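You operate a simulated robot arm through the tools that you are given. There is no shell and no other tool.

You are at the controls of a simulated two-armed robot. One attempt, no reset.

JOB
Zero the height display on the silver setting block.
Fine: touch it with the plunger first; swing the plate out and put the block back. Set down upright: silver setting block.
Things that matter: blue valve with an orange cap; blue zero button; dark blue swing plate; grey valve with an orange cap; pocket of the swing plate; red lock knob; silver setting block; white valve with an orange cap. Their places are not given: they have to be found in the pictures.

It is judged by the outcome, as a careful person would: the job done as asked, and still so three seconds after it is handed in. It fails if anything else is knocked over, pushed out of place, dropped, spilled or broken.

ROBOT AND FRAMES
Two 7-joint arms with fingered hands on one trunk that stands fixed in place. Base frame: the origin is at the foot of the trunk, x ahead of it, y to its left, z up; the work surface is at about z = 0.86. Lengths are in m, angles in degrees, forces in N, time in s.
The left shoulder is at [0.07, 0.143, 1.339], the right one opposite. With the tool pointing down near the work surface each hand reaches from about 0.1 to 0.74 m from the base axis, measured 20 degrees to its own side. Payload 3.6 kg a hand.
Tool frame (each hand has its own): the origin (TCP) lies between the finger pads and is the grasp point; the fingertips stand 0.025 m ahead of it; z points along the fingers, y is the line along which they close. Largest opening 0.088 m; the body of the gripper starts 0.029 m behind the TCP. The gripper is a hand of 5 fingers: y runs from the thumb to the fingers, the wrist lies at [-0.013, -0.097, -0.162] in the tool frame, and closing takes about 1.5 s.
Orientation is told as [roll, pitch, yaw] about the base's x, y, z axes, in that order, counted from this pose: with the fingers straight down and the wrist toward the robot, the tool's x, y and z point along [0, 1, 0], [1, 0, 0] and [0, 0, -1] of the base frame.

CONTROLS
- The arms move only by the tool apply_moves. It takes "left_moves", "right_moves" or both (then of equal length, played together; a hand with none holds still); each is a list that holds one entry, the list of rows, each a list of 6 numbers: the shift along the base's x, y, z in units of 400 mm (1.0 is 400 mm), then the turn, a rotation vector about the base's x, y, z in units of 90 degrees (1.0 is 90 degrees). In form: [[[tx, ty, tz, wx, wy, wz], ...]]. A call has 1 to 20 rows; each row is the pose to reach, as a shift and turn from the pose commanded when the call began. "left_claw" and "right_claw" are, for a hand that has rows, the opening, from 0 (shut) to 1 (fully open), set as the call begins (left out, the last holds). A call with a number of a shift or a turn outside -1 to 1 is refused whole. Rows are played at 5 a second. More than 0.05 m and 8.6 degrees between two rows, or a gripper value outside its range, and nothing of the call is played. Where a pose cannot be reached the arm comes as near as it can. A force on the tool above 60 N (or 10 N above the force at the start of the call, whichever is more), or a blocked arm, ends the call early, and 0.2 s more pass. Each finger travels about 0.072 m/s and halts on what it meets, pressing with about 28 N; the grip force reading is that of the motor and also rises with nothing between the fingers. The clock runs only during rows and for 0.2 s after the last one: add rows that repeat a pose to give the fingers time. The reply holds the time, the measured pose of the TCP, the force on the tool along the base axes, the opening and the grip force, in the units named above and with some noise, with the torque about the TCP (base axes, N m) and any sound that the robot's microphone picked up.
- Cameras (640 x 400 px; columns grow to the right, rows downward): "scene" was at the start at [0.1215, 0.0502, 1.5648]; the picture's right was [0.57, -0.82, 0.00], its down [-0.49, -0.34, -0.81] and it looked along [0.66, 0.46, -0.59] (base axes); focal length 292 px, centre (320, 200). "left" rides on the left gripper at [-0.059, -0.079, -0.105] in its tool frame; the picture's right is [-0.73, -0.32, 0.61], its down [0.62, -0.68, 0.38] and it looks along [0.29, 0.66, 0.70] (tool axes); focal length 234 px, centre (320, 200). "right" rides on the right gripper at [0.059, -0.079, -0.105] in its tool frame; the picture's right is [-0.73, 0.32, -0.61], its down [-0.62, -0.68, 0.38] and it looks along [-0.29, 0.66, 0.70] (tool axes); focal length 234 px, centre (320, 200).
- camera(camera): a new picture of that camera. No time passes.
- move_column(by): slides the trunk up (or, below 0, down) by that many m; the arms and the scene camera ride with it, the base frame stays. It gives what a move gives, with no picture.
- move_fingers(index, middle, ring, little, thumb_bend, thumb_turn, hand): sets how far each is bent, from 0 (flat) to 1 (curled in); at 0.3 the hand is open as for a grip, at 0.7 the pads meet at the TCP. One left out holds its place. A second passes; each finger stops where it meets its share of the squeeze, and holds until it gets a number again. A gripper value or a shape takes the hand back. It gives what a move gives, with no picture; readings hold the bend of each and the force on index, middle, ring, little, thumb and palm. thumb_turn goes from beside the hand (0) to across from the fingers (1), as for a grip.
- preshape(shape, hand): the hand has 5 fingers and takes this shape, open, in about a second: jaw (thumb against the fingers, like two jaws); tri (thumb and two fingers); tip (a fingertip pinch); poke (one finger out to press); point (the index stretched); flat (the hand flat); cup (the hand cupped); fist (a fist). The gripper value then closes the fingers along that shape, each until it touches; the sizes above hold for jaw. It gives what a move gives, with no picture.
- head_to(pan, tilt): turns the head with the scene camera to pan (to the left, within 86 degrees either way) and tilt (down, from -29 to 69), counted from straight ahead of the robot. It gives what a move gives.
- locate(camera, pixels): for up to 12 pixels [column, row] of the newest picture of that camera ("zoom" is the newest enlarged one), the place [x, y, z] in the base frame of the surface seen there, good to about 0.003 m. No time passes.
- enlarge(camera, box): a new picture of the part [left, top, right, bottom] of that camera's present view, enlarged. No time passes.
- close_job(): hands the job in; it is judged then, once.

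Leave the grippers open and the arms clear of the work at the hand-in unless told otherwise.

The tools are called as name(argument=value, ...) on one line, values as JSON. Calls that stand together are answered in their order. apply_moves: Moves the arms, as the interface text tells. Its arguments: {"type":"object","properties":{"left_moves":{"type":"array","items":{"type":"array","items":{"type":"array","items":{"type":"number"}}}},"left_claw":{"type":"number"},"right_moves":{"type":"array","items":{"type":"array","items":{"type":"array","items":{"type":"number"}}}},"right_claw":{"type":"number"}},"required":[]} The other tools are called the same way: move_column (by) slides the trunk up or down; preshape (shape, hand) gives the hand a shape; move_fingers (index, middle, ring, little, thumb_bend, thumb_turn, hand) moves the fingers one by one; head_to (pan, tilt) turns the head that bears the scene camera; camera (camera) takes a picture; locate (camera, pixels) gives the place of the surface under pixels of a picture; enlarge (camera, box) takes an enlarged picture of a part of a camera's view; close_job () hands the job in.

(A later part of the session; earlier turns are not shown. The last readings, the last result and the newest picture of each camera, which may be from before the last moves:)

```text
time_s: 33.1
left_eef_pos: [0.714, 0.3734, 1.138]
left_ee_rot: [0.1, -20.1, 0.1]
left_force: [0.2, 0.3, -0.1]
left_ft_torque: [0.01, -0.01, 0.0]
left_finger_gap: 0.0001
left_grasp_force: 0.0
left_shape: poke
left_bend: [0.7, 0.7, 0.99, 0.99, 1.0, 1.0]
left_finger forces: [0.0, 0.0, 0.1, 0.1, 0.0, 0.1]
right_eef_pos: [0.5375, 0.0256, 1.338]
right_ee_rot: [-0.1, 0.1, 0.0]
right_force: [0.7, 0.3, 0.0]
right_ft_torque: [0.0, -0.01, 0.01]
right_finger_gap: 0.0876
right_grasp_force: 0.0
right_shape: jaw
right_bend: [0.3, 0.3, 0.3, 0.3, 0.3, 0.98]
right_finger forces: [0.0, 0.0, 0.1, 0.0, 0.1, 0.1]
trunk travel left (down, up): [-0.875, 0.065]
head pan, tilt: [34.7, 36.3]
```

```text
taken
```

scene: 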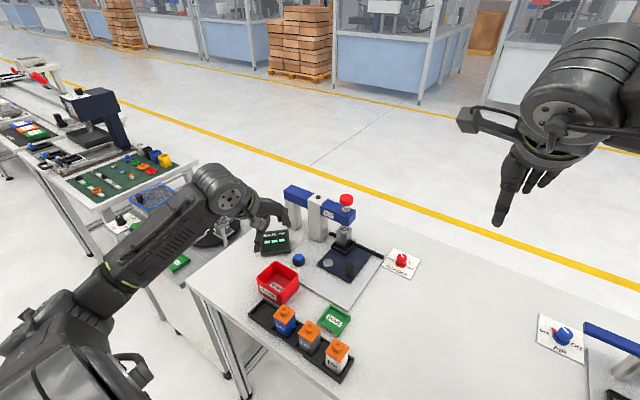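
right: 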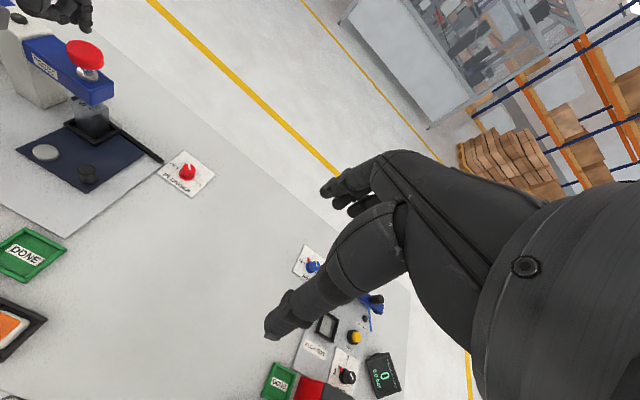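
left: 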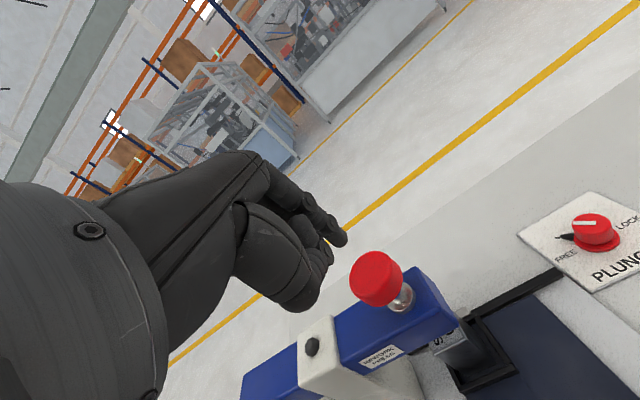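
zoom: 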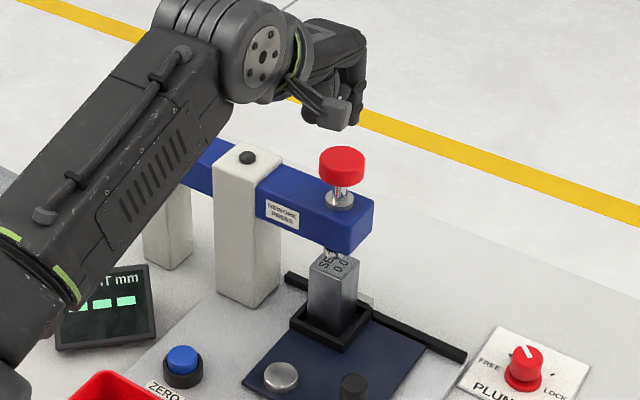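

Pose reached; the finger is above the cap. I'll zoom to confirm fingertip vs. cap alignment.

enlarge(camera="right", box=[0, 0, 200, 200])

enlarge(camera="left", box=[280, 180, 460, 360])

```text
2.00 times, centred on (100, 100) of right
```

zoom: 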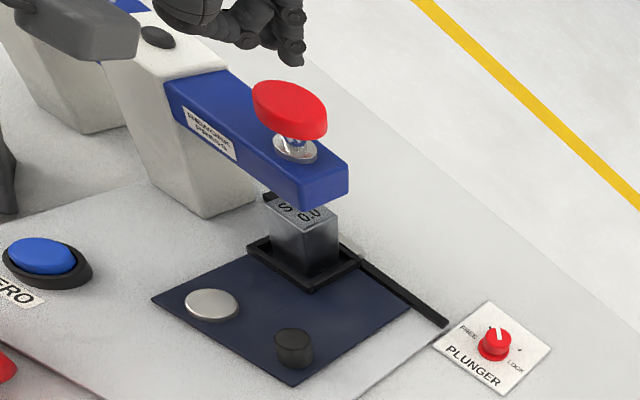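

```text
2.22 times, centred on (370, 270) of left
```

zoom: 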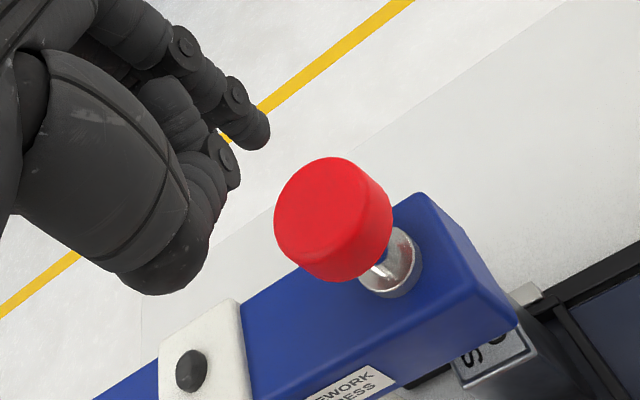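

locate(camera="zoom", pixels=[[260, 135], [255, 143], [262, 118], [235, 90], [225, 165], [190, 60], [310, 205], [285, 215], [340, 180], [325, 245], [345, 270], [175, 290]])

```text
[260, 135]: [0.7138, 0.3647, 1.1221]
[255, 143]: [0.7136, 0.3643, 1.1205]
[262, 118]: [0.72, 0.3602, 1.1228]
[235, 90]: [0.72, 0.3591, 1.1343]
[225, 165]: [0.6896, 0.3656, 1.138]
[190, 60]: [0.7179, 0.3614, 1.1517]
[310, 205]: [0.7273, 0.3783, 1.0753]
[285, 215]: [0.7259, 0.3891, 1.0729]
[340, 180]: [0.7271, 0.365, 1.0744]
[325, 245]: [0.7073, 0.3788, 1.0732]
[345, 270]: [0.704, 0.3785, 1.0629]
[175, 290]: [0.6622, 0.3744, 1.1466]
```

Index tip ≈ (0.718,0.365,1.118), middle beside it; the cap centre (0.722,0.375). I'll descend ~4.2 cm to just touch the cap.

apply_moves(left_moves=[[[0.004, 0.002, -0.03, 0, 0, 0], [0.008, 0.003, -0.06, 0, 0, 0], [0.009, 0.003, -0.085, 0, 0, 0], [0.009, 0.003, -0.1, 0, 0, 0], [0.009, 0.003, -0.108, 0, 0, 0], [0.009, 0.003, -0.108, 0, 0, 0]]])

enlarge(camera="right", box=[0, 0, 140, 140])

enlarge(camera="scene", box=[250, 170, 390, 290])

```text
time_s: 34.5
left_eef_pos: [0.7155, 0.3751, 1.0969]
left_ee_rot: [0.0, -20.1, 0.2]
left_force: [0.6, 0.9, 0.3]
left_ft_torque: [0.03, 0.0, -0.02]
left_finger_gap: 0.0
left_grasp_force: 0.1
left_shape: poke
left_bend: [0.7, 0.7, 0.99, 0.99, 1.0, 1.0]
left_finger forces: [0.0, 1.1, 0.1, 0.1, 0.0, 0.0]
right_eef_pos: [0.5367, 0.0255, 1.339]
right_ee_rot: [-0.1, 0.1, 0.0]
right_force: [-0.2, 0.8, -0.5]
right_ft_torque: [0.01, -0.01, -0.02]
right_finger_gap: 0.0876
right_grasp_force: 0.1
right_shape: jaw
right_bend: [0.3, 0.3, 0.3, 0.3, 0.3, 0.98]
right_finger forces: [0.1, 0.0, 0.1, 0.0, 0.0, 0.0]
trunk travel left (down, up): [-0.875, 0.065]
head pan, tilt: [34.7, 36.3]
```

```text
2.86 times, centred on (70, 70) of right
```

zoom: 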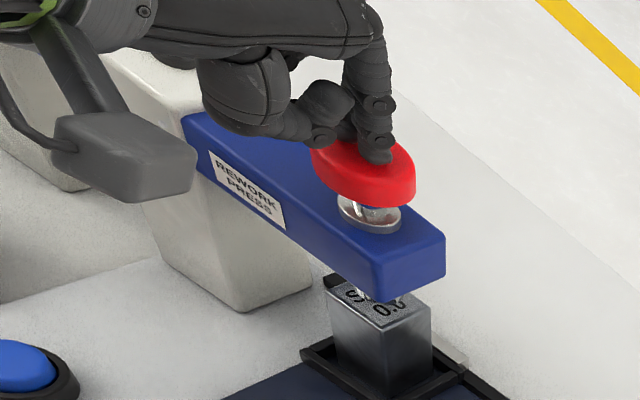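

```text
3.33 times, centred on (320, 230) of scene
```

zoom: 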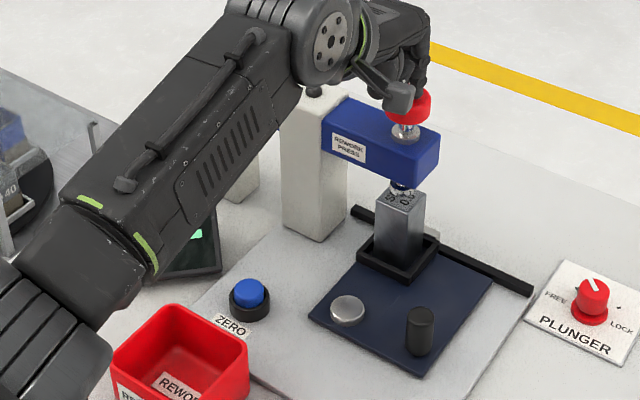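

The fingertips touch the cap. I'll press down 12 mm slowly and watch the force.

apply_moves(left_moves=[[[0, 0, -0.008, 0, 0, 0], [0, 0, -0.015, 0, 0, 0], [0, 0, -0.023, 0, 0, 0], [0, 0, -0.03, 0, 0, 0], [0, 0, -0.03, 0, 0, 0]]])

enlarge(camera="right", box=[0, 0, 140, 140])

```text
time_s: 35.7
left_eef_pos: [0.7158, 0.3742, 1.085]
left_ee_rot: [0.0, -20.3, 0.3]
left_force: [1.0, 2.2, 11.4]
left_ft_torque: [0.2, -0.12, 0.02]
left_finger_gap: 0.0
left_grasp_force: 0.1
left_shape: poke
left_bend: [0.7, 0.7, 0.99, 0.99, 1.0, 1.0]
left_finger forces: [0.0, 12.1, 0.0, 0.0, 0.0, 0.0]
right_eef_pos: [0.5343, 0.0235, 1.3393]
right_ee_rot: [0.0, 0.0, 0.0]
right_force: [0.5, 0.4, 0.3]
right_ft_torque: [-0.03, -0.02, 0.02]
right_finger_gap: 0.0873
right_grasp_force: 0.0
right_shape: jaw
right_bend: [0.3, 0.3, 0.3, 0.3, 0.3, 0.98]
right_finger forces: [0.1, 0.0, 0.0, 0.1, 0.1, 0.0]
trunk travel left (down, up): [-0.875, 0.065]
head pan, tilt: [34.7, 36.3]
```

```text
2.86 times, centred on (70, 70) of right
```

zoom: 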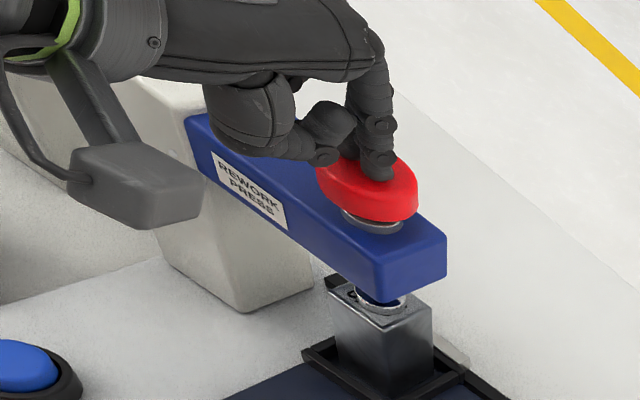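

11 N at 12 mm: a spring plunger, its tip now close to the block. Pressing a few mm more until contact.

apply_moves(left_moves=[[[0, 0, -0.004, 0, 0, 0], [0, 0, -0.008, 0, 0, 0], [0, 0, -0.012, 0, 0, 0], [0, 0, -0.012, 0, 0, 0]]])

enlarge(camera="right", box=[0, 0, 140, 140])

enlarge(camera="scene", box=[250, 170, 390, 290])

```text
time_s: 36.7
left_eef_pos: [0.7126, 0.3738, 1.0852]
left_ee_rot: [0.1, -20.6, 0.2]
left_force: [4.3, 8.6, 36.1]
left_ft_torque: [0.56, -0.54, 0.06]
left_finger_gap: 0.0
left_grasp_force: 0.0
left_shape: poke
left_bend: [0.7, 0.7, 0.99, 0.99, 1.0, 1.0]
left_finger forces: [0.0, 36.4, 0.1, 0.1, 0.0, 0.1]
right_eef_pos: [0.5312, 0.0238, 1.3405]
right_ee_rot: [0.1, -0.3, 0.0]
right_force: [0.3, 0.6, 0.1]
right_ft_torque: [-0.01, -0.01, 0.0]
right_finger_gap: 0.0874
right_grasp_force: 0.1
right_shape: jaw
right_bend: [0.3, 0.3, 0.3, 0.3, 0.3, 0.98]
right_finger forces: [0.1, 0.1, 0.1, 0.0, 0.0, 0.0]
trunk travel left (down, up): [-0.875, 0.065]
head pan, tilt: [34.7, 36.3]
```

```text
2.86 times, centred on (70, 70) of right
```

zoom: 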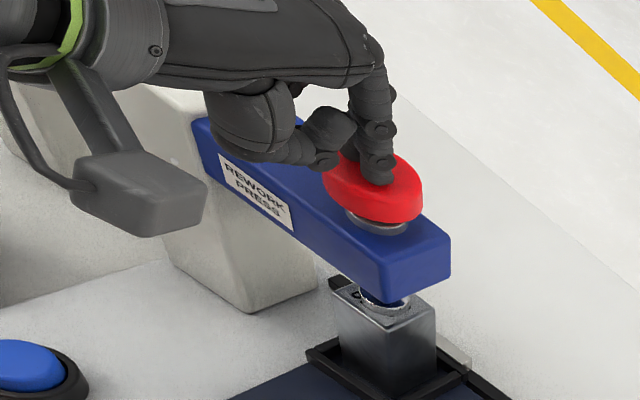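

```text
3.33 times, centred on (320, 230) of scene
```

zoom: 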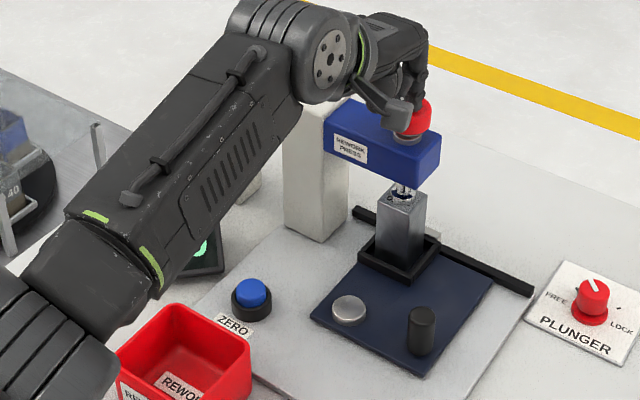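

Force jumped to 36 N at the same height: the plunger touches the block. I'll look at the visible part of the display.

enlarge(camera="scene", box=[270, 230, 300, 260])

camera(camera="left")

```text
13.33 times, centred on (285, 245) of scene
```

zoom: 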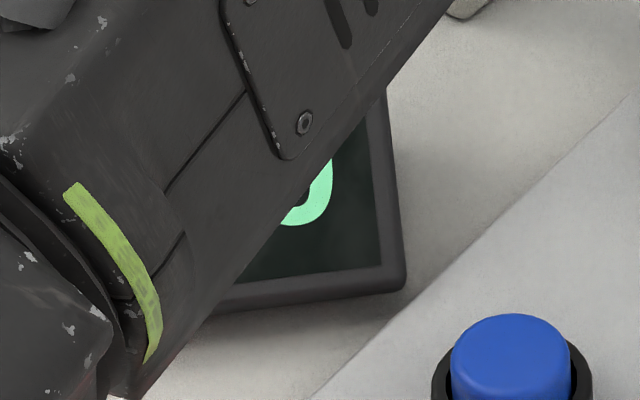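

```text
taken
```

left: 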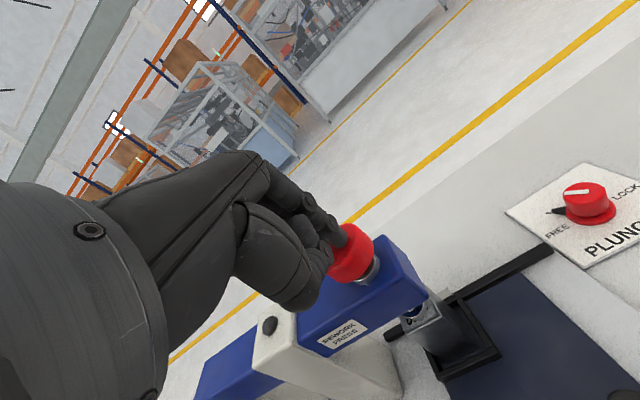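

The display shows a digit while the plunger touches. I'll release the plunger now to learn whether it springs back and whether the reading holds.

apply_moves(left_moves=[[[0, 0, 0.012, 0, 0, 0], [0, 0, 0.03, 0, 0, 0], [0, 0, 0.05, 0, 0, 0], [0, 0, 0.08, 0, 0, 0], [0, 0, 0.12, 0, 0, 0], [0, 0, 0.12, 0, 0, 0]]])

enlarge(camera="scene", box=[250, 170, 390, 290])

enlarge(camera="scene", box=[255, 230, 300, 260])

```text
time_s: 38.1
left_eef_pos: [0.7157, 0.375, 1.1273]
left_ee_rot: [0.0, -20.0, 0.1]
left_force: [0.5, -0.3, 0.1]
left_ft_torque: [0.01, -0.01, 0.02]
left_finger_gap: 0.0
left_grasp_force: 0.0
left_shape: poke
left_bend: [0.7, 0.7, 0.99, 0.99, 1.0, 1.0]
left_finger forces: [0.0, 0.1, 0.1, 0.0, 0.1, 0.1]
right_eef_pos: [0.5369, 0.025, 1.3383]
right_ee_rot: [0.1, 0.0, 0.0]
right_force: [0.0, 0.4, -0.4]
right_ft_torque: [0.02, 0.01, -0.01]
right_finger_gap: 0.0874
right_grasp_force: 0.0
right_shape: jaw
right_bend: [0.3, 0.3, 0.3, 0.3, 0.3, 0.98]
right_finger forces: [0.1, 0.0, 0.0, 0.0, 0.1, 0.0]
trunk travel left (down, up): [-0.875, 0.065]
head pan, tilt: [34.7, 36.3]
```

```text
3.33 times, centred on (320, 230) of scene
```

zoom: 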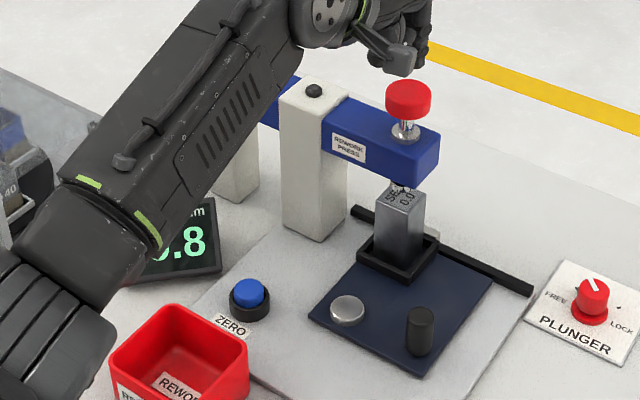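

```text
13.33 times, centred on (278, 245) of scene
```

zoom: 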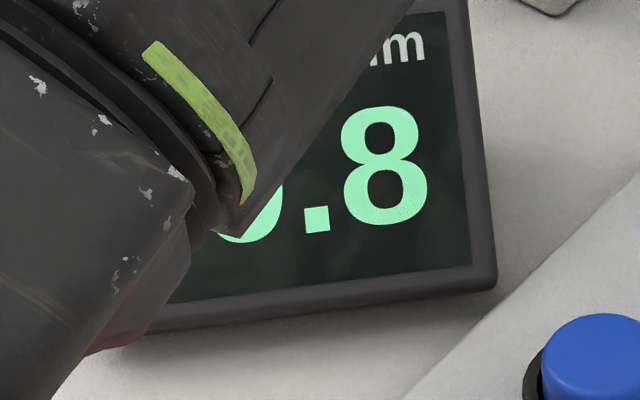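

The plunger sprang back but the display holds a reading (…0.8). I'll raise and withdraw the left hand to the front of the button, bringing it back to vertical, and read the full display.

apply_moves(left_moves=[[[0, 0, 0.06, 0, 0.03, 0], [-0.06, 0.02, 0.09, 0, 0.06, 0], [-0.12, 0.05, 0.09, 0, 0.09, 0], [-0.18, 0.08, 0.09, 0, 0.12, 0], [-0.24, 0.11, 0.08, 0, 0.15, 0], [-0.3, 0.14, 0.06, 0, 0.18, 0], [-0.36, 0.17, 0.04, 0, 0.222, 0], [-0.42, 0.19, 0.02, 0, 0.222, 0], [-0.42, 0.19, 0.02, 0, 0.222, 0]]])

camera(camera="scene")

enlarge(camera="scene", box=[240, 210, 330, 290])

camera(camera="left")

```text
time_s: 40.1
left_eef_pos: [0.5466, 0.4515, 1.134]
left_ee_rot: [0.1, -0.1, 0.1]
left_force: [0.0, 0.1, 0.5]
left_ft_torque: [-0.02, 0.0, -0.04]
left_finger_gap: 0.0
left_grasp_force: 0.0
left_shape: poke
left_bend: [0.7, 0.7, 0.99, 0.99, 1.0, 1.0]
left_finger forces: [0.0, 0.2, 0.1, 0.1, 0.1, 0.0]
right_eef_pos: [0.5365, 0.0259, 1.3384]
right_ee_rot: [0.1, 0.1, 0.0]
right_force: [0.4, -0.5, 0.5]
right_ft_torque: [0.01, 0.04, -0.01]
right_finger_gap: 0.0875
right_grasp_force: 0.1
right_shape: jaw
right_bend: [0.3, 0.3, 0.3, 0.3, 0.3, 0.98]
right_finger forces: [0.0, 0.1, 0.0, 0.1, 0.0, 0.0]
trunk travel left (down, up): [-0.875, 0.065]
head pan, tilt: [34.7, 36.3]
```

```text
taken
```

scene: 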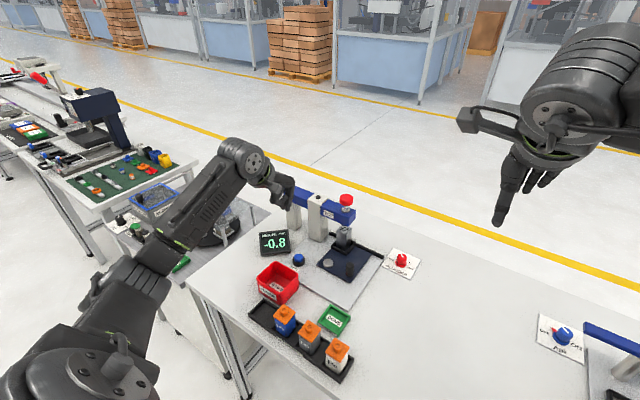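

```text
5.00 times, centred on (285, 250) of scene
```

zoom: 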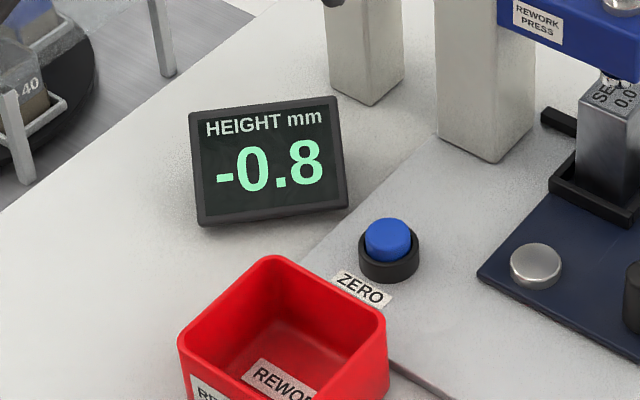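

```text
taken
```

left: 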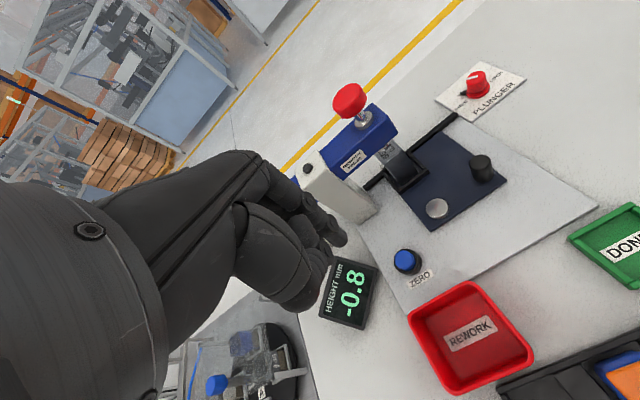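

The display holds −0.8 from the touch on the block. Next is the ZERO button at (390,240) in the zoom; I'll locate it and the display's edges.

locate(camera="left", pixels=[[406, 258], [397, 258], [415, 258], [406, 268], [350, 262], [378, 268], [325, 315], [363, 328], [345, 258], [310, 165], [335, 235], [325, 240]])

enlarge(camera="left", box=[250, 170, 450, 350])

```text
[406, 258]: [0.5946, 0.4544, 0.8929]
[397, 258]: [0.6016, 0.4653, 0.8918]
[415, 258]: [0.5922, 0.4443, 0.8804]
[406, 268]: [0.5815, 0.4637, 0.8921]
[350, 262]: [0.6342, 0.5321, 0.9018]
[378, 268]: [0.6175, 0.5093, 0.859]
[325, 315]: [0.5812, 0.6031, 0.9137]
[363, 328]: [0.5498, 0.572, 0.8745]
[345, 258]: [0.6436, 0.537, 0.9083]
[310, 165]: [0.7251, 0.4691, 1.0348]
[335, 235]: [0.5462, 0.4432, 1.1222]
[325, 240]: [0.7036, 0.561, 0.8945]
```

```text
2.22 times, centred on (350, 260) of left
```

zoom: 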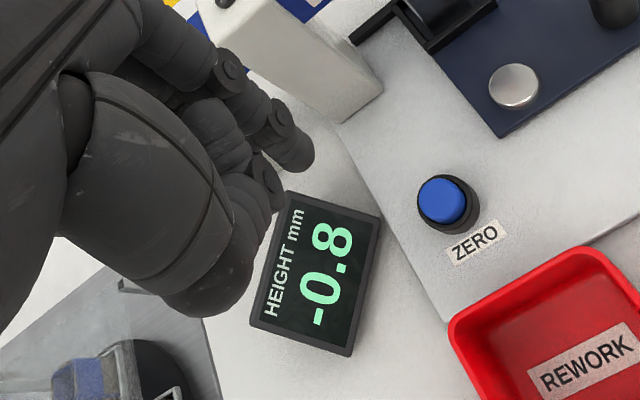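

Button centre ≈ (0.594,0.458), top z≈0.8925. I'll move above it and descend to TCP z≈0.935 (tips ~2 cm above the button), then check.

apply_moves(left_moves=[[[0.06, 0.007, -0.03, 0, 0, 0], [0.118, 0.014, -0.08, 0, 0, 0], [0.118, 0.014, -0.16, 0, 0, 0], [0.118, 0.014, -0.24, 0, 0, 0], [0.118, 0.014, -0.32, 0, 0, 0], [0.118, 0.014, -0.4, 0, 0, 0], [0.118, 0.014, -0.46, 0, 0, 0], [0.118, 0.014, -0.497, 0, 0, 0], [0.118, 0.014, -0.497, 0, 0, 0]]])

enlarge(camera="left", box=[250, 150, 450, 350])

enlarge(camera="scene", box=[240, 190, 350, 300])

enlarge(camera="right", box=[0, 0, 160, 260])

```text
time_s: 42.1
left_eef_pos: [0.5948, 0.458, 0.9372]
left_ee_rot: [0.0, 0.1, 0.1]
left_force: [0.8, -0.1, 0.6]
left_ft_torque: [-0.01, 0.02, -0.03]
left_finger_gap: 0.0
left_grasp_force: 0.0
left_shape: poke
left_bend: [0.7, 0.7, 0.99, 0.99, 1.0, 1.0]
left_finger forces: [0.0, 0.0, 0.0, 0.0, 0.1, 0.1]
right_eef_pos: [0.5361, 0.0252, 1.3389]
right_ee_rot: [0.0, 0.0, -0.1]
right_force: [0.6, -0.1, -0.1]
right_ft_torque: [0.01, 0.01, 0.0]
right_finger_gap: 0.0875
right_grasp_force: 0.0
right_shape: jaw
right_bend: [0.3, 0.3, 0.3, 0.3, 0.3, 0.98]
right_finger forces: [0.0, 0.1, 0.0, 0.0, 0.1, 0.0]
trunk travel left (down, up): [-0.875, 0.065]
head pan, tilt: [34.7, 36.3]
```

```text
2.00 times, centred on (350, 250) of left
```

zoom: 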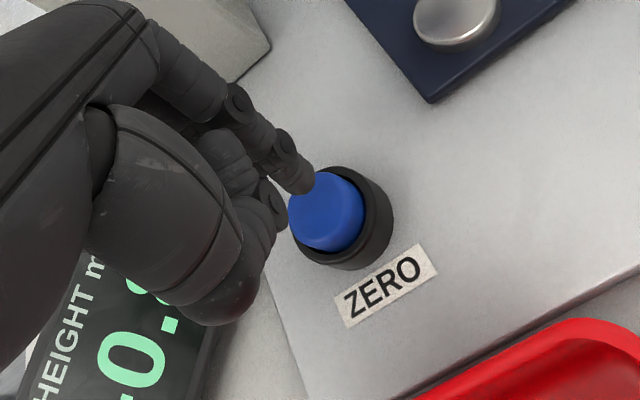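

```text
3.64 times, centred on (295, 245) of scene
```

zoom: 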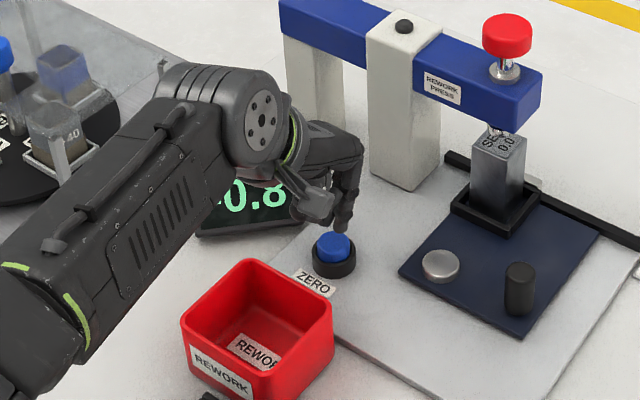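

```text
1.54 times, centred on (80, 130) of right
```

zoom: 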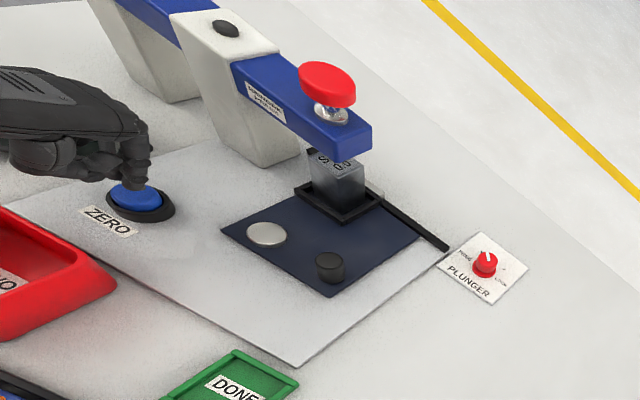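

camera(camera="left")

locate(camera="left", pixels=[[338, 242], [334, 246], [330, 240], [345, 236], [354, 256], [337, 260], [370, 256], [352, 272], [354, 239], [345, 266], [365, 245]])

```text
taken
```

left: 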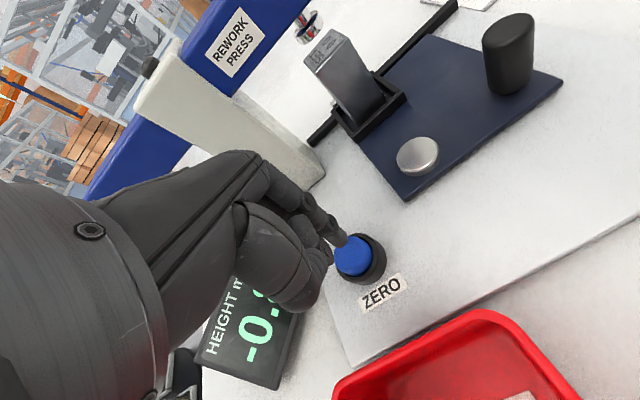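

```text
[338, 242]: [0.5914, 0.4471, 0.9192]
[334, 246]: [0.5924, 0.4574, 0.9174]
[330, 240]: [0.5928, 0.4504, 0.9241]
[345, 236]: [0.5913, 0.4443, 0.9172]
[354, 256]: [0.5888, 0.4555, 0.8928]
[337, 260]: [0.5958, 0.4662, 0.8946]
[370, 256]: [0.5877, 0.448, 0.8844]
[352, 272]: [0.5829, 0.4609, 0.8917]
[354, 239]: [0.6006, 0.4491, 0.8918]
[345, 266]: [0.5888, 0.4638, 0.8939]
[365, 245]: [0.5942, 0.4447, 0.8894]
```

Index tip ≈ (0.595,0.449), middle beside it: both over the button. Descending to contact and pressing a few mm.

apply_moves(left_moves=[[[-0.003, -0.003, -0.02, 0, 0, 0], [-0.004, -0.003, -0.04, 0, 0, 0], [-0.004, -0.003, -0.05, 0, 0, 0], [-0.004, -0.003, -0.056, 0, 0, 0], [-0.004, -0.003, -0.062, 0, 0, 0], [-0.004, -0.003, -0.062, 0, 0, 0]]])

enlarge(camera="left", box=[180, 190, 420, 400])

enlarge(camera="scene", box=[240, 210, 320, 290])

```text
time_s: 43.5
left_eef_pos: [0.5934, 0.4551, 0.9131]
left_ee_rot: [0.0, -0.2, 0.2]
left_force: [3.2, 2.0, 9.2]
left_ft_torque: [0.13, -0.04, -0.02]
left_finger_gap: 0.0002
left_grasp_force: 0.1
left_shape: poke
left_bend: [0.7, 0.7, 0.99, 0.99, 1.0, 1.0]
left_finger forces: [0.1, 9.6, 0.0, 0.1, 0.0, 0.0]
right_eef_pos: [0.5353, 0.0249, 1.3376]
right_ee_rot: [0.0, 0.1, 0.0]
right_force: [0.4, -0.1, 0.7]
right_ft_torque: [-0.01, -0.03, -0.02]
right_finger_gap: 0.0876
right_grasp_force: 0.1
right_shape: jaw
right_bend: [0.3, 0.3, 0.3, 0.3, 0.3, 0.98]
right_finger forces: [0.0, 0.1, 0.0, 0.0, 0.0, 0.0]
trunk travel left (down, up): [-0.875, 0.065]
head pan, tilt: [34.7, 36.3]
heard: click
```

```text
1.90 times, centred on (300, 295) of left
```

zoom: 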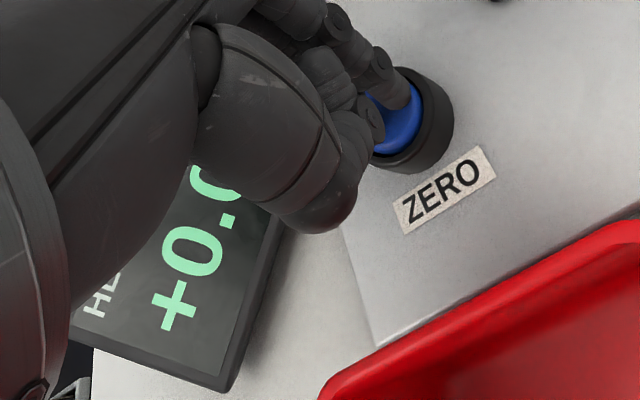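

```text
5.00 times, centred on (280, 250) of scene
```

zoom: 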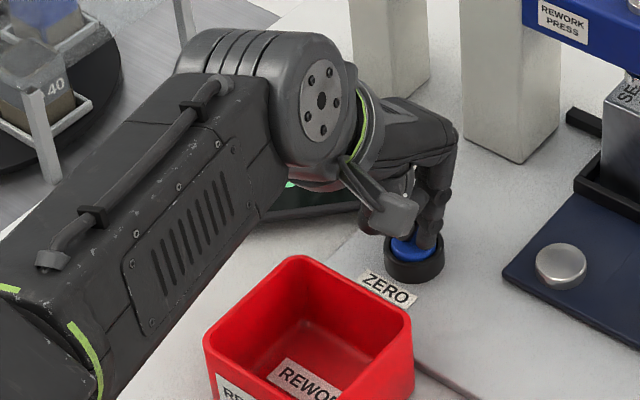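

A click was heard and the display now reads +0.0-ish. I'll lift straight off and withdraw to read it fully.

apply_moves(left_moves=[[[0, 0, 0.03, 0, 0, 0], [0, 0, 0.08, 0, 0, 0], [0, 0, 0.16, 0, 0, 0], [0, 0, 0.24, 0, 0, 0], [0, 0, 0.32, 0, 0, 0], [0, 0, 0.4, 0, 0, 0], [-0.06, -0.02, 0.46, 0, 0, 0], [-0.12, -0.02, 0.5, 0, 0, 0], [-0.12, -0.02, 0.5, 0, 0, 0]]])

camera(camera="scene")

enlarge(camera="scene", box=[240, 210, 400, 300])

camera(camera="left")

```text
time_s: 45.5
left_eef_pos: [0.5454, 0.4464, 1.1116]
left_ee_rot: [-0.1, 0.0, 0.1]
left_force: [0.5, -0.8, 0.4]
left_ft_torque: [-0.05, 0.02, -0.01]
left_finger_gap: 0.0001
left_grasp_force: 0.1
left_shape: poke
left_bend: [0.7, 0.7, 0.99, 0.99, 1.0, 1.0]
left_finger forces: [0.0, 0.0, 0.1, 0.0, 0.1, 0.0]
right_eef_pos: [0.5382, 0.0253, 1.3379]
right_ee_rot: [0.0, 0.0, 0.0]
right_force: [-0.3, 0.5, -0.7]
right_ft_torque: [-0.01, -0.05, -0.02]
right_finger_gap: 0.0876
right_grasp_force: 0.1
right_shape: jaw
right_bend: [0.3, 0.3, 0.3, 0.3, 0.3, 0.98]
right_finger forces: [0.0, 0.1, 0.0, 0.0, 0.0, 0.0]
trunk travel left (down, up): [-0.875, 0.065]
head pan, tilt: [34.7, 36.3]
```

```text
taken
```

scene: 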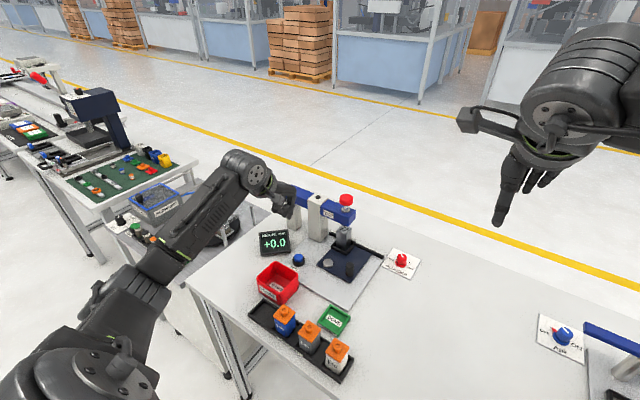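

```text
4.00 times, centred on (320, 255) of scene
```

zoom: 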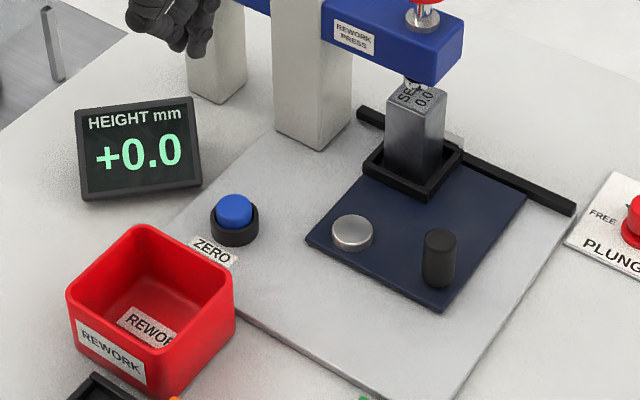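

```text
taken
```

left: 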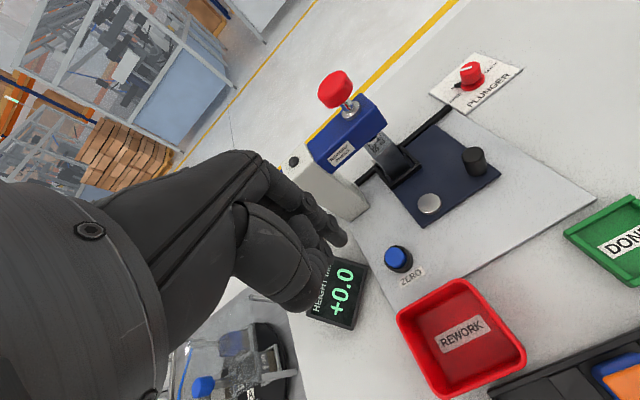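

The display reads +0.0. Now the swing-out: I'll locate the handle post (439,240 in the zoom) and pivot again.

enlarge(camera="scene", box=[310, 230, 390, 300])

preshape(shape="jaw", hand="left")

```text
5.71 times, centred on (350, 265) of scene
```

zoom: 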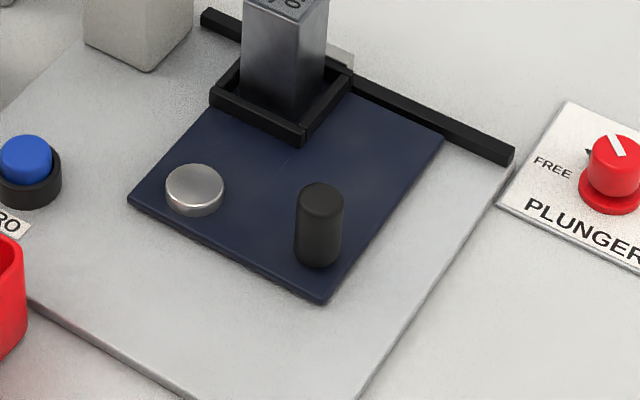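

```text
time_s: 46.4
left_eef_pos: [0.5455, 0.4461, 1.1112]
left_ee_rot: [0.1, -0.1, 0.0]
left_force: [0.9, 0.5, 1.1]
left_ft_torque: [0.0, 0.01, -0.01]
left_finger_gap: 0.0879
left_grasp_force: 0.3
left_shape: jaw
left_bend: [0.3, 0.3, 0.3, 0.3, 0.3, 0.98]
left_finger forces: [0.1, 0.1, 0.0, 0.0, 0.0, 0.1]
right_eef_pos: [0.5364, 0.0253, 1.3385]
right_ee_rot: [0.1, 0.0, 0.1]
right_force: [0.0, 0.4, 0.3]
right_ft_torque: [-0.01, 0.01, 0.02]
right_finger_gap: 0.0878
right_grasp_force: 0.0
right_shape: jaw
right_bend: [0.3, 0.3, 0.3, 0.3, 0.3, 0.98]
right_finger forces: [0.0, 0.0, 0.0, 0.1, 0.1, 0.0]
trunk travel left (down, up): [-0.875, 0.065]
head pan, tilt: [34.7, 36.3]
```

locate(camera="zoom", pixels=[[320, 198], [299, 200], [341, 200], [320, 185], [195, 182], [169, 187], [221, 187], [195, 167], [320, 300], [130, 200], [320, 230], [440, 140]])

```text
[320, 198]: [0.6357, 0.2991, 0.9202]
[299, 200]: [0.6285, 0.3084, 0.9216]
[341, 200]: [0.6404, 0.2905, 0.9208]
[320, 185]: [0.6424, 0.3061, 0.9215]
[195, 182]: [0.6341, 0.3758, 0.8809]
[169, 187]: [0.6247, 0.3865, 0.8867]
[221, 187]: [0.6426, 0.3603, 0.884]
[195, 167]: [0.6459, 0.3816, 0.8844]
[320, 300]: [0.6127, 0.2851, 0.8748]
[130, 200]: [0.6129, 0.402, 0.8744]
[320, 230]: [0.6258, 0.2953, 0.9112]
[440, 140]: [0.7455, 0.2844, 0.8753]
```

Handle is at (0.6345,0.2995), pivot (0.635,0.374). I'll bring the jaw hand above the handle at z≈1.06 with a 0.6 opening.

apply_moves(left_moves=[[[0.03, -0.05, -0.01, 0, 0, 0], [0.06, -0.1, -0.03, 0, 0, 0], [0.09, -0.15, -0.05, 0, 0, 0], [0.12, -0.2, -0.07, 0, 0, 0], [0.15, -0.25, -0.09, 0, 0, 0], [0.18, -0.31, -0.11, 0, 0, 0], [0.21, -0.36, -0.128, 0, 0, 0], [0.2225, -0.374, -0.128, 0, 0, 0], [0.2225, -0.374, -0.2, 0, 0, 0], [0.2225, -0.374, -0.28, 0, 0, 0], [0.2225, -0.374, -0.28, 0, 0, 0]]], left_claw=0.6)

camera(camera="left")

enlarge(camera="scene", box=[280, 190, 390, 300])

```text
time_s: 48.8
left_eef_pos: [0.634, 0.2974, 0.9997]
left_ee_rot: [0.1, -0.1, 0.0]
left_force: [0.2, -0.5, -0.4]
left_ft_torque: [0.01, 0.02, -0.02]
left_finger_gap: 0.0532
left_grasp_force: 0.2
left_shape: jaw
left_bend: [0.29, 0.4, 0.37, 0.43, 0.64, 1.0]
left_finger forces: [0.0, 0.0, 0.0, 0.0, 0.0, 0.1]
right_eef_pos: [0.5376, 0.0255, 1.3382]
right_ee_rot: [0.0, 0.0, 0.0]
right_force: [-0.2, 0.2, -1.0]
right_ft_torque: [-0.01, -0.01, -0.01]
right_finger_gap: 0.0878
right_grasp_force: 0.1
right_shape: jaw
right_bend: [0.3, 0.3, 0.3, 0.3, 0.3, 0.98]
right_finger forces: [0.0, 0.0, 0.1, 0.0, 0.0, 0.0]
trunk travel left (down, up): [-0.875, 0.065]
head pan, tilt: [34.7, 36.3]
```

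```text
taken
```

left: 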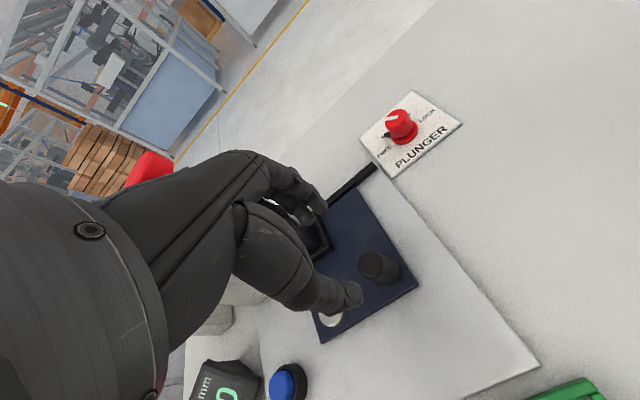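

```text
3.64 times, centred on (335, 245) of scene
```

zoom: 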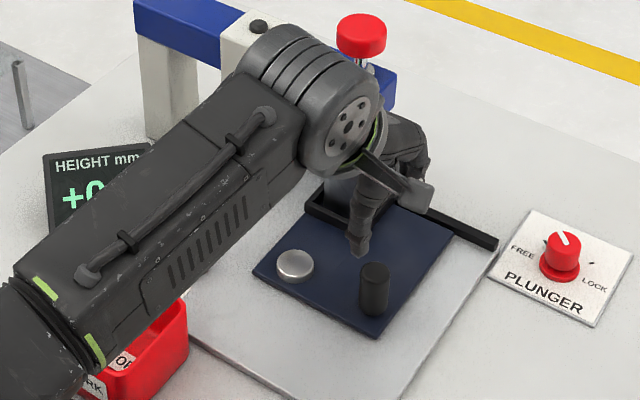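

Aligned over the handle. Descending to TCP z≈0.910 around it.

apply_moves(left_moves=[[[0, 0, -0.06, 0, 0, 0], [0, 0, -0.12, 0, 0, 0], [0, 0, -0.17, 0, 0, 0], [0, 0, -0.21, 0, 0, 0], [0, 0, -0.225, 0, 0, 0], [0, 0, -0.225, 0, 0, 0]]], left_claw=0.6)

enlarge(camera="left", box=[250, 130, 450, 330])

enlarge(camera="right", box=[0, 0, 200, 250])

```text
time_s: 50.2
left_eef_pos: [0.6333, 0.2994, 0.9092]
left_ee_rot: [0.1, -0.1, 0.1]
left_force: [0.2, -0.3, -0.6]
left_ft_torque: [-0.01, -0.03, 0.01]
left_finger_gap: 0.053
left_grasp_force: 0.0
left_shape: jaw
left_bend: [0.29, 0.4, 0.37, 0.43, 0.64, 1.0]
left_finger forces: [0.1, 0.0, 0.0, 0.0, 0.0, 0.0]
right_eef_pos: [0.5372, 0.0251, 1.3374]
right_ee_rot: [0.0, -0.1, 0.0]
right_force: [-0.1, -0.1, -0.4]
right_ft_torque: [0.01, -0.01, -0.05]
right_finger_gap: 0.0877
right_grasp_force: 0.1
right_shape: jaw
right_bend: [0.3, 0.3, 0.3, 0.3, 0.3, 0.98]
right_finger forces: [0.1, 0.0, 0.1, 0.0, 0.1, 0.0]
trunk travel left (down, up): [-0.875, 0.065]
head pan, tilt: [34.7, 36.3]
```

```text
2.00 times, centred on (350, 230) of left
```

zoom: 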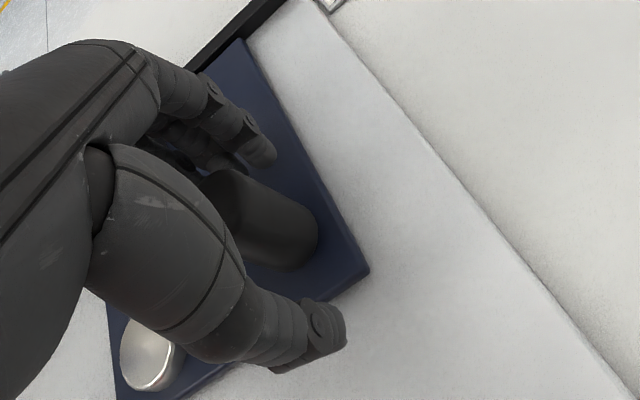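

```text
1.60 times, centred on (100, 125) of right
```

zoom: 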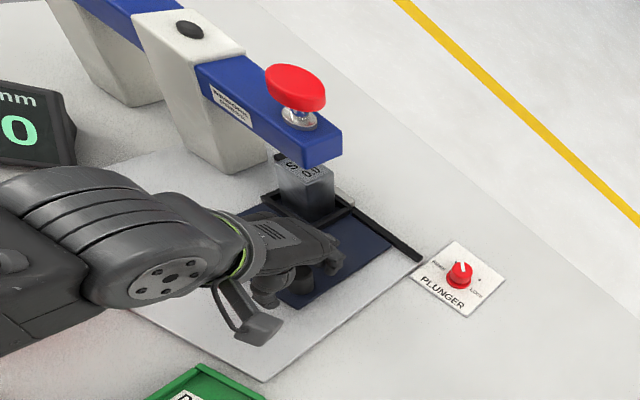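

The post is between thumb and fingers without contact. Closing the grip.

apply_moves(left_moves=[[[0, 0, 0, 0, 0, 0], [0, 0, 0, 0, 0, 0], [0, 0, 0, 0, 0, 0], [0, 0, 0, 0, 0, 0], [0, 0, 0, 0, 0, 0], [0, 0, 0, 0, 0, 0], [0, 0, 0, 0, 0, 0]]], left_claw=0)

enlarge(camera="left", box=[250, 130, 450, 330])

```text
time_s: 51.8
left_eef_pos: [0.6325, 0.2974, 0.9074]
left_ee_rot: [0.0, 0.0, 0.1]
left_force: [-4.8, -2.7, -3.9]
left_ft_torque: [-0.04, 0.1, -0.02]
left_finger_gap: 0.0166
left_grasp_force: 28.0
left_shape: jaw
left_bend: [0.73, 0.59, 0.66, 0.65, 0.75, 1.0]
left_finger forces: [13.2, 7.3, 0.0, 0.0, 25.1, 0.1]
right_eef_pos: [0.537, 0.0248, 1.3385]
right_ee_rot: [0.0, 0.0, 0.0]
right_force: [0.3, 0.8, 0.2]
right_ft_torque: [-0.01, -0.03, 0.0]
right_finger_gap: 0.0876
right_grasp_force: 0.1
right_shape: jaw
right_bend: [0.3, 0.3, 0.3, 0.3, 0.3, 0.98]
right_finger forces: [0.1, 0.0, 0.0, 0.1, 0.0, 0.0]
trunk travel left (down, up): [-0.875, 0.065]
head pan, tilt: [34.7, 36.3]
```

```text
2.00 times, centred on (350, 230) of left
```

zoom: 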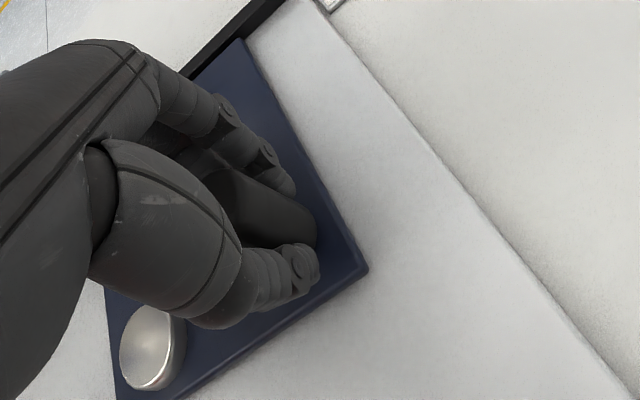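

Holding the handle. I'll sweep it back out: first 40° clockwise (−x, then +y), starting slowly to break any magnet hold.

apply_moves(left_moves=[[[-0.008, 0.0002, 0, 0, 0, 0], [-0.0162, 0.0007, 0, 0, 0, 0], [-0.0323, 0.0028, 0, 0, 0, 0], [-0.0481, 0.0063, 0, 0, 0, 0], [-0.0636, 0.0112, 0, 0, 0, 0], [-0.0786, 0.0174, 0, 0, 0, 0], [-0.093, 0.0249, 0, 0, 0, 0], [-0.1067, 0.0336, 0, 0, 0, 0], [-0.1196, 0.0435, 0, 0, 0, 0], [-0.1196, 0.0435, 0, 0, 0, 0]]])

enlarge(camera="scene", box=[270, 200, 390, 310])

enlarge(camera="right", box=[0, 0, 200, 250])

```text
time_s: 54.0
left_eef_pos: [0.5855, 0.3121, 0.9084]
left_ee_rot: [0.1, 0.2, 0.1]
left_force: [-9.2, -16.5, -9.1]
left_ft_torque: [-0.4, 0.1, -0.2]
left_finger_gap: 0.0143
left_grasp_force: 28.0
left_shape: jaw
left_bend: [0.73, 0.57, 0.66, 0.65, 0.74, 1.0]
left_finger forces: [21.9, 8.1, 0.0, 0.0, 27.4, 0.0]
right_eef_pos: [0.5377, 0.0228, 1.3384]
right_ee_rot: [0.1, 0.0, -0.1]
right_force: [0.6, 0.8, 0.4]
right_ft_torque: [0.0, 0.0, 0.01]
right_finger_gap: 0.0874
right_grasp_force: 0.1
right_shape: jaw
right_bend: [0.3, 0.3, 0.3, 0.3, 0.3, 0.98]
right_finger forces: [0.0, 0.0, 0.0, 0.0, 0.1, 0.1]
trunk travel left (down, up): [-0.875, 0.065]
head pan, tilt: [34.7, 36.3]
```

```text
3.64 times, centred on (330, 255) of scene
```

zoom: 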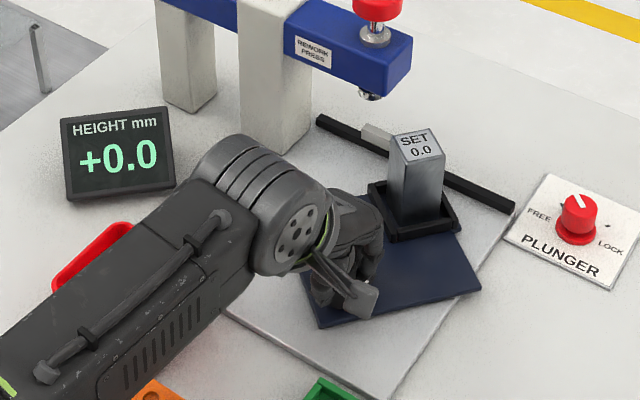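

```text
1.60 times, centred on (100, 125) of right
```

zoom: 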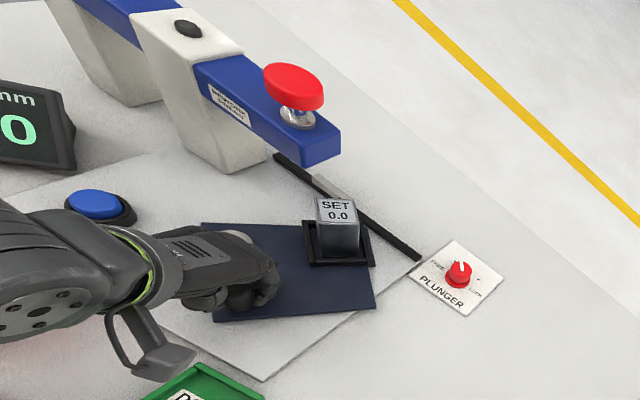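

The block stays upright and the display still holds +0.0. There's a ~19 N inward-path force, so I'll bias the arc 3 mm outward and continue to 80°.

apply_moves(left_moves=[[[-0.0168, 0.0061, 0, 0, 0, 0], [-0.0283, 0.0184, 0, 0, 0, 0], [-0.0385, 0.0318, 0, 0, 0, 0], [-0.0476, 0.046, 0, 0, 0, 0], [-0.0553, 0.0609, 0, 0, 0, 0], [-0.0618, 0.0765, 0, 0, 0, 0], [-0.0669, 0.0926, 0, 0, 0, 0], [-0.0705, 0.109, 0, 0, 0, 0], [-0.0705, 0.109, 0, 0, 0, 0]]])

enlarge(camera="scene", box=[270, 200, 390, 310])

enlarge(camera="left", box=[250, 100, 490, 320])

```text
time_s: 56.0
left_eef_pos: [0.5592, 0.3606, 0.9075]
left_ee_rot: [0.0, 0.1, 0.1]
left_force: [-5.3, -2.8, -23.2]
left_ft_torque: [-0.58, -0.1, -0.26]
left_finger_gap: 0.0119
left_grasp_force: 28.0
left_shape: jaw
left_bend: [0.74, 0.58, 0.67, 0.65, 0.73, 1.0]
left_finger forces: [25.9, 10.0, 3.2, 0.1, 32.0, 0.0]
right_eef_pos: [0.5396, 0.0273, 1.3359]
right_ee_rot: [-0.1, 0.1, 0.0]
right_force: [0.1, -0.5, -0.4]
right_ft_torque: [0.05, -0.02, 0.03]
right_finger_gap: 0.0875
right_grasp_force: 0.1
right_shape: jaw
right_bend: [0.3, 0.3, 0.3, 0.3, 0.3, 0.98]
right_finger forces: [0.0, 0.0, 0.0, 0.0, 0.0, 0.0]
trunk travel left (down, up): [-0.875, 0.065]
head pan, tilt: [34.7, 36.3]
```

```text
3.64 times, centred on (330, 255) of scene
```

zoom: 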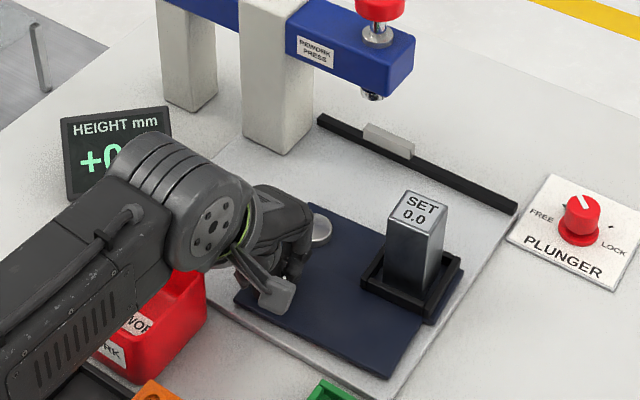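

```text
1.82 times, centred on (370, 210) of left
```

zoom: 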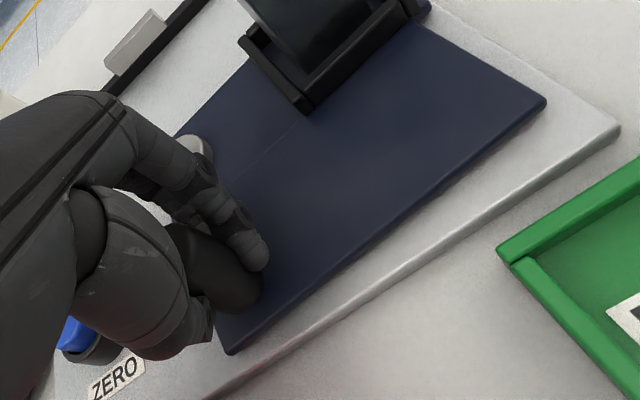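

locate(camera="zoom", pixels=[[543, 102], [232, 350], [430, 5], [305, 105], [250, 45], [230, 260]])

```text
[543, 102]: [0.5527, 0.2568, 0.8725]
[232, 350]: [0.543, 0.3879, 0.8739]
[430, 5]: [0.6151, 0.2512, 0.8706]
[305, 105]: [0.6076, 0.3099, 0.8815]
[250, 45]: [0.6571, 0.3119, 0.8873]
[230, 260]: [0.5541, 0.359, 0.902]
```

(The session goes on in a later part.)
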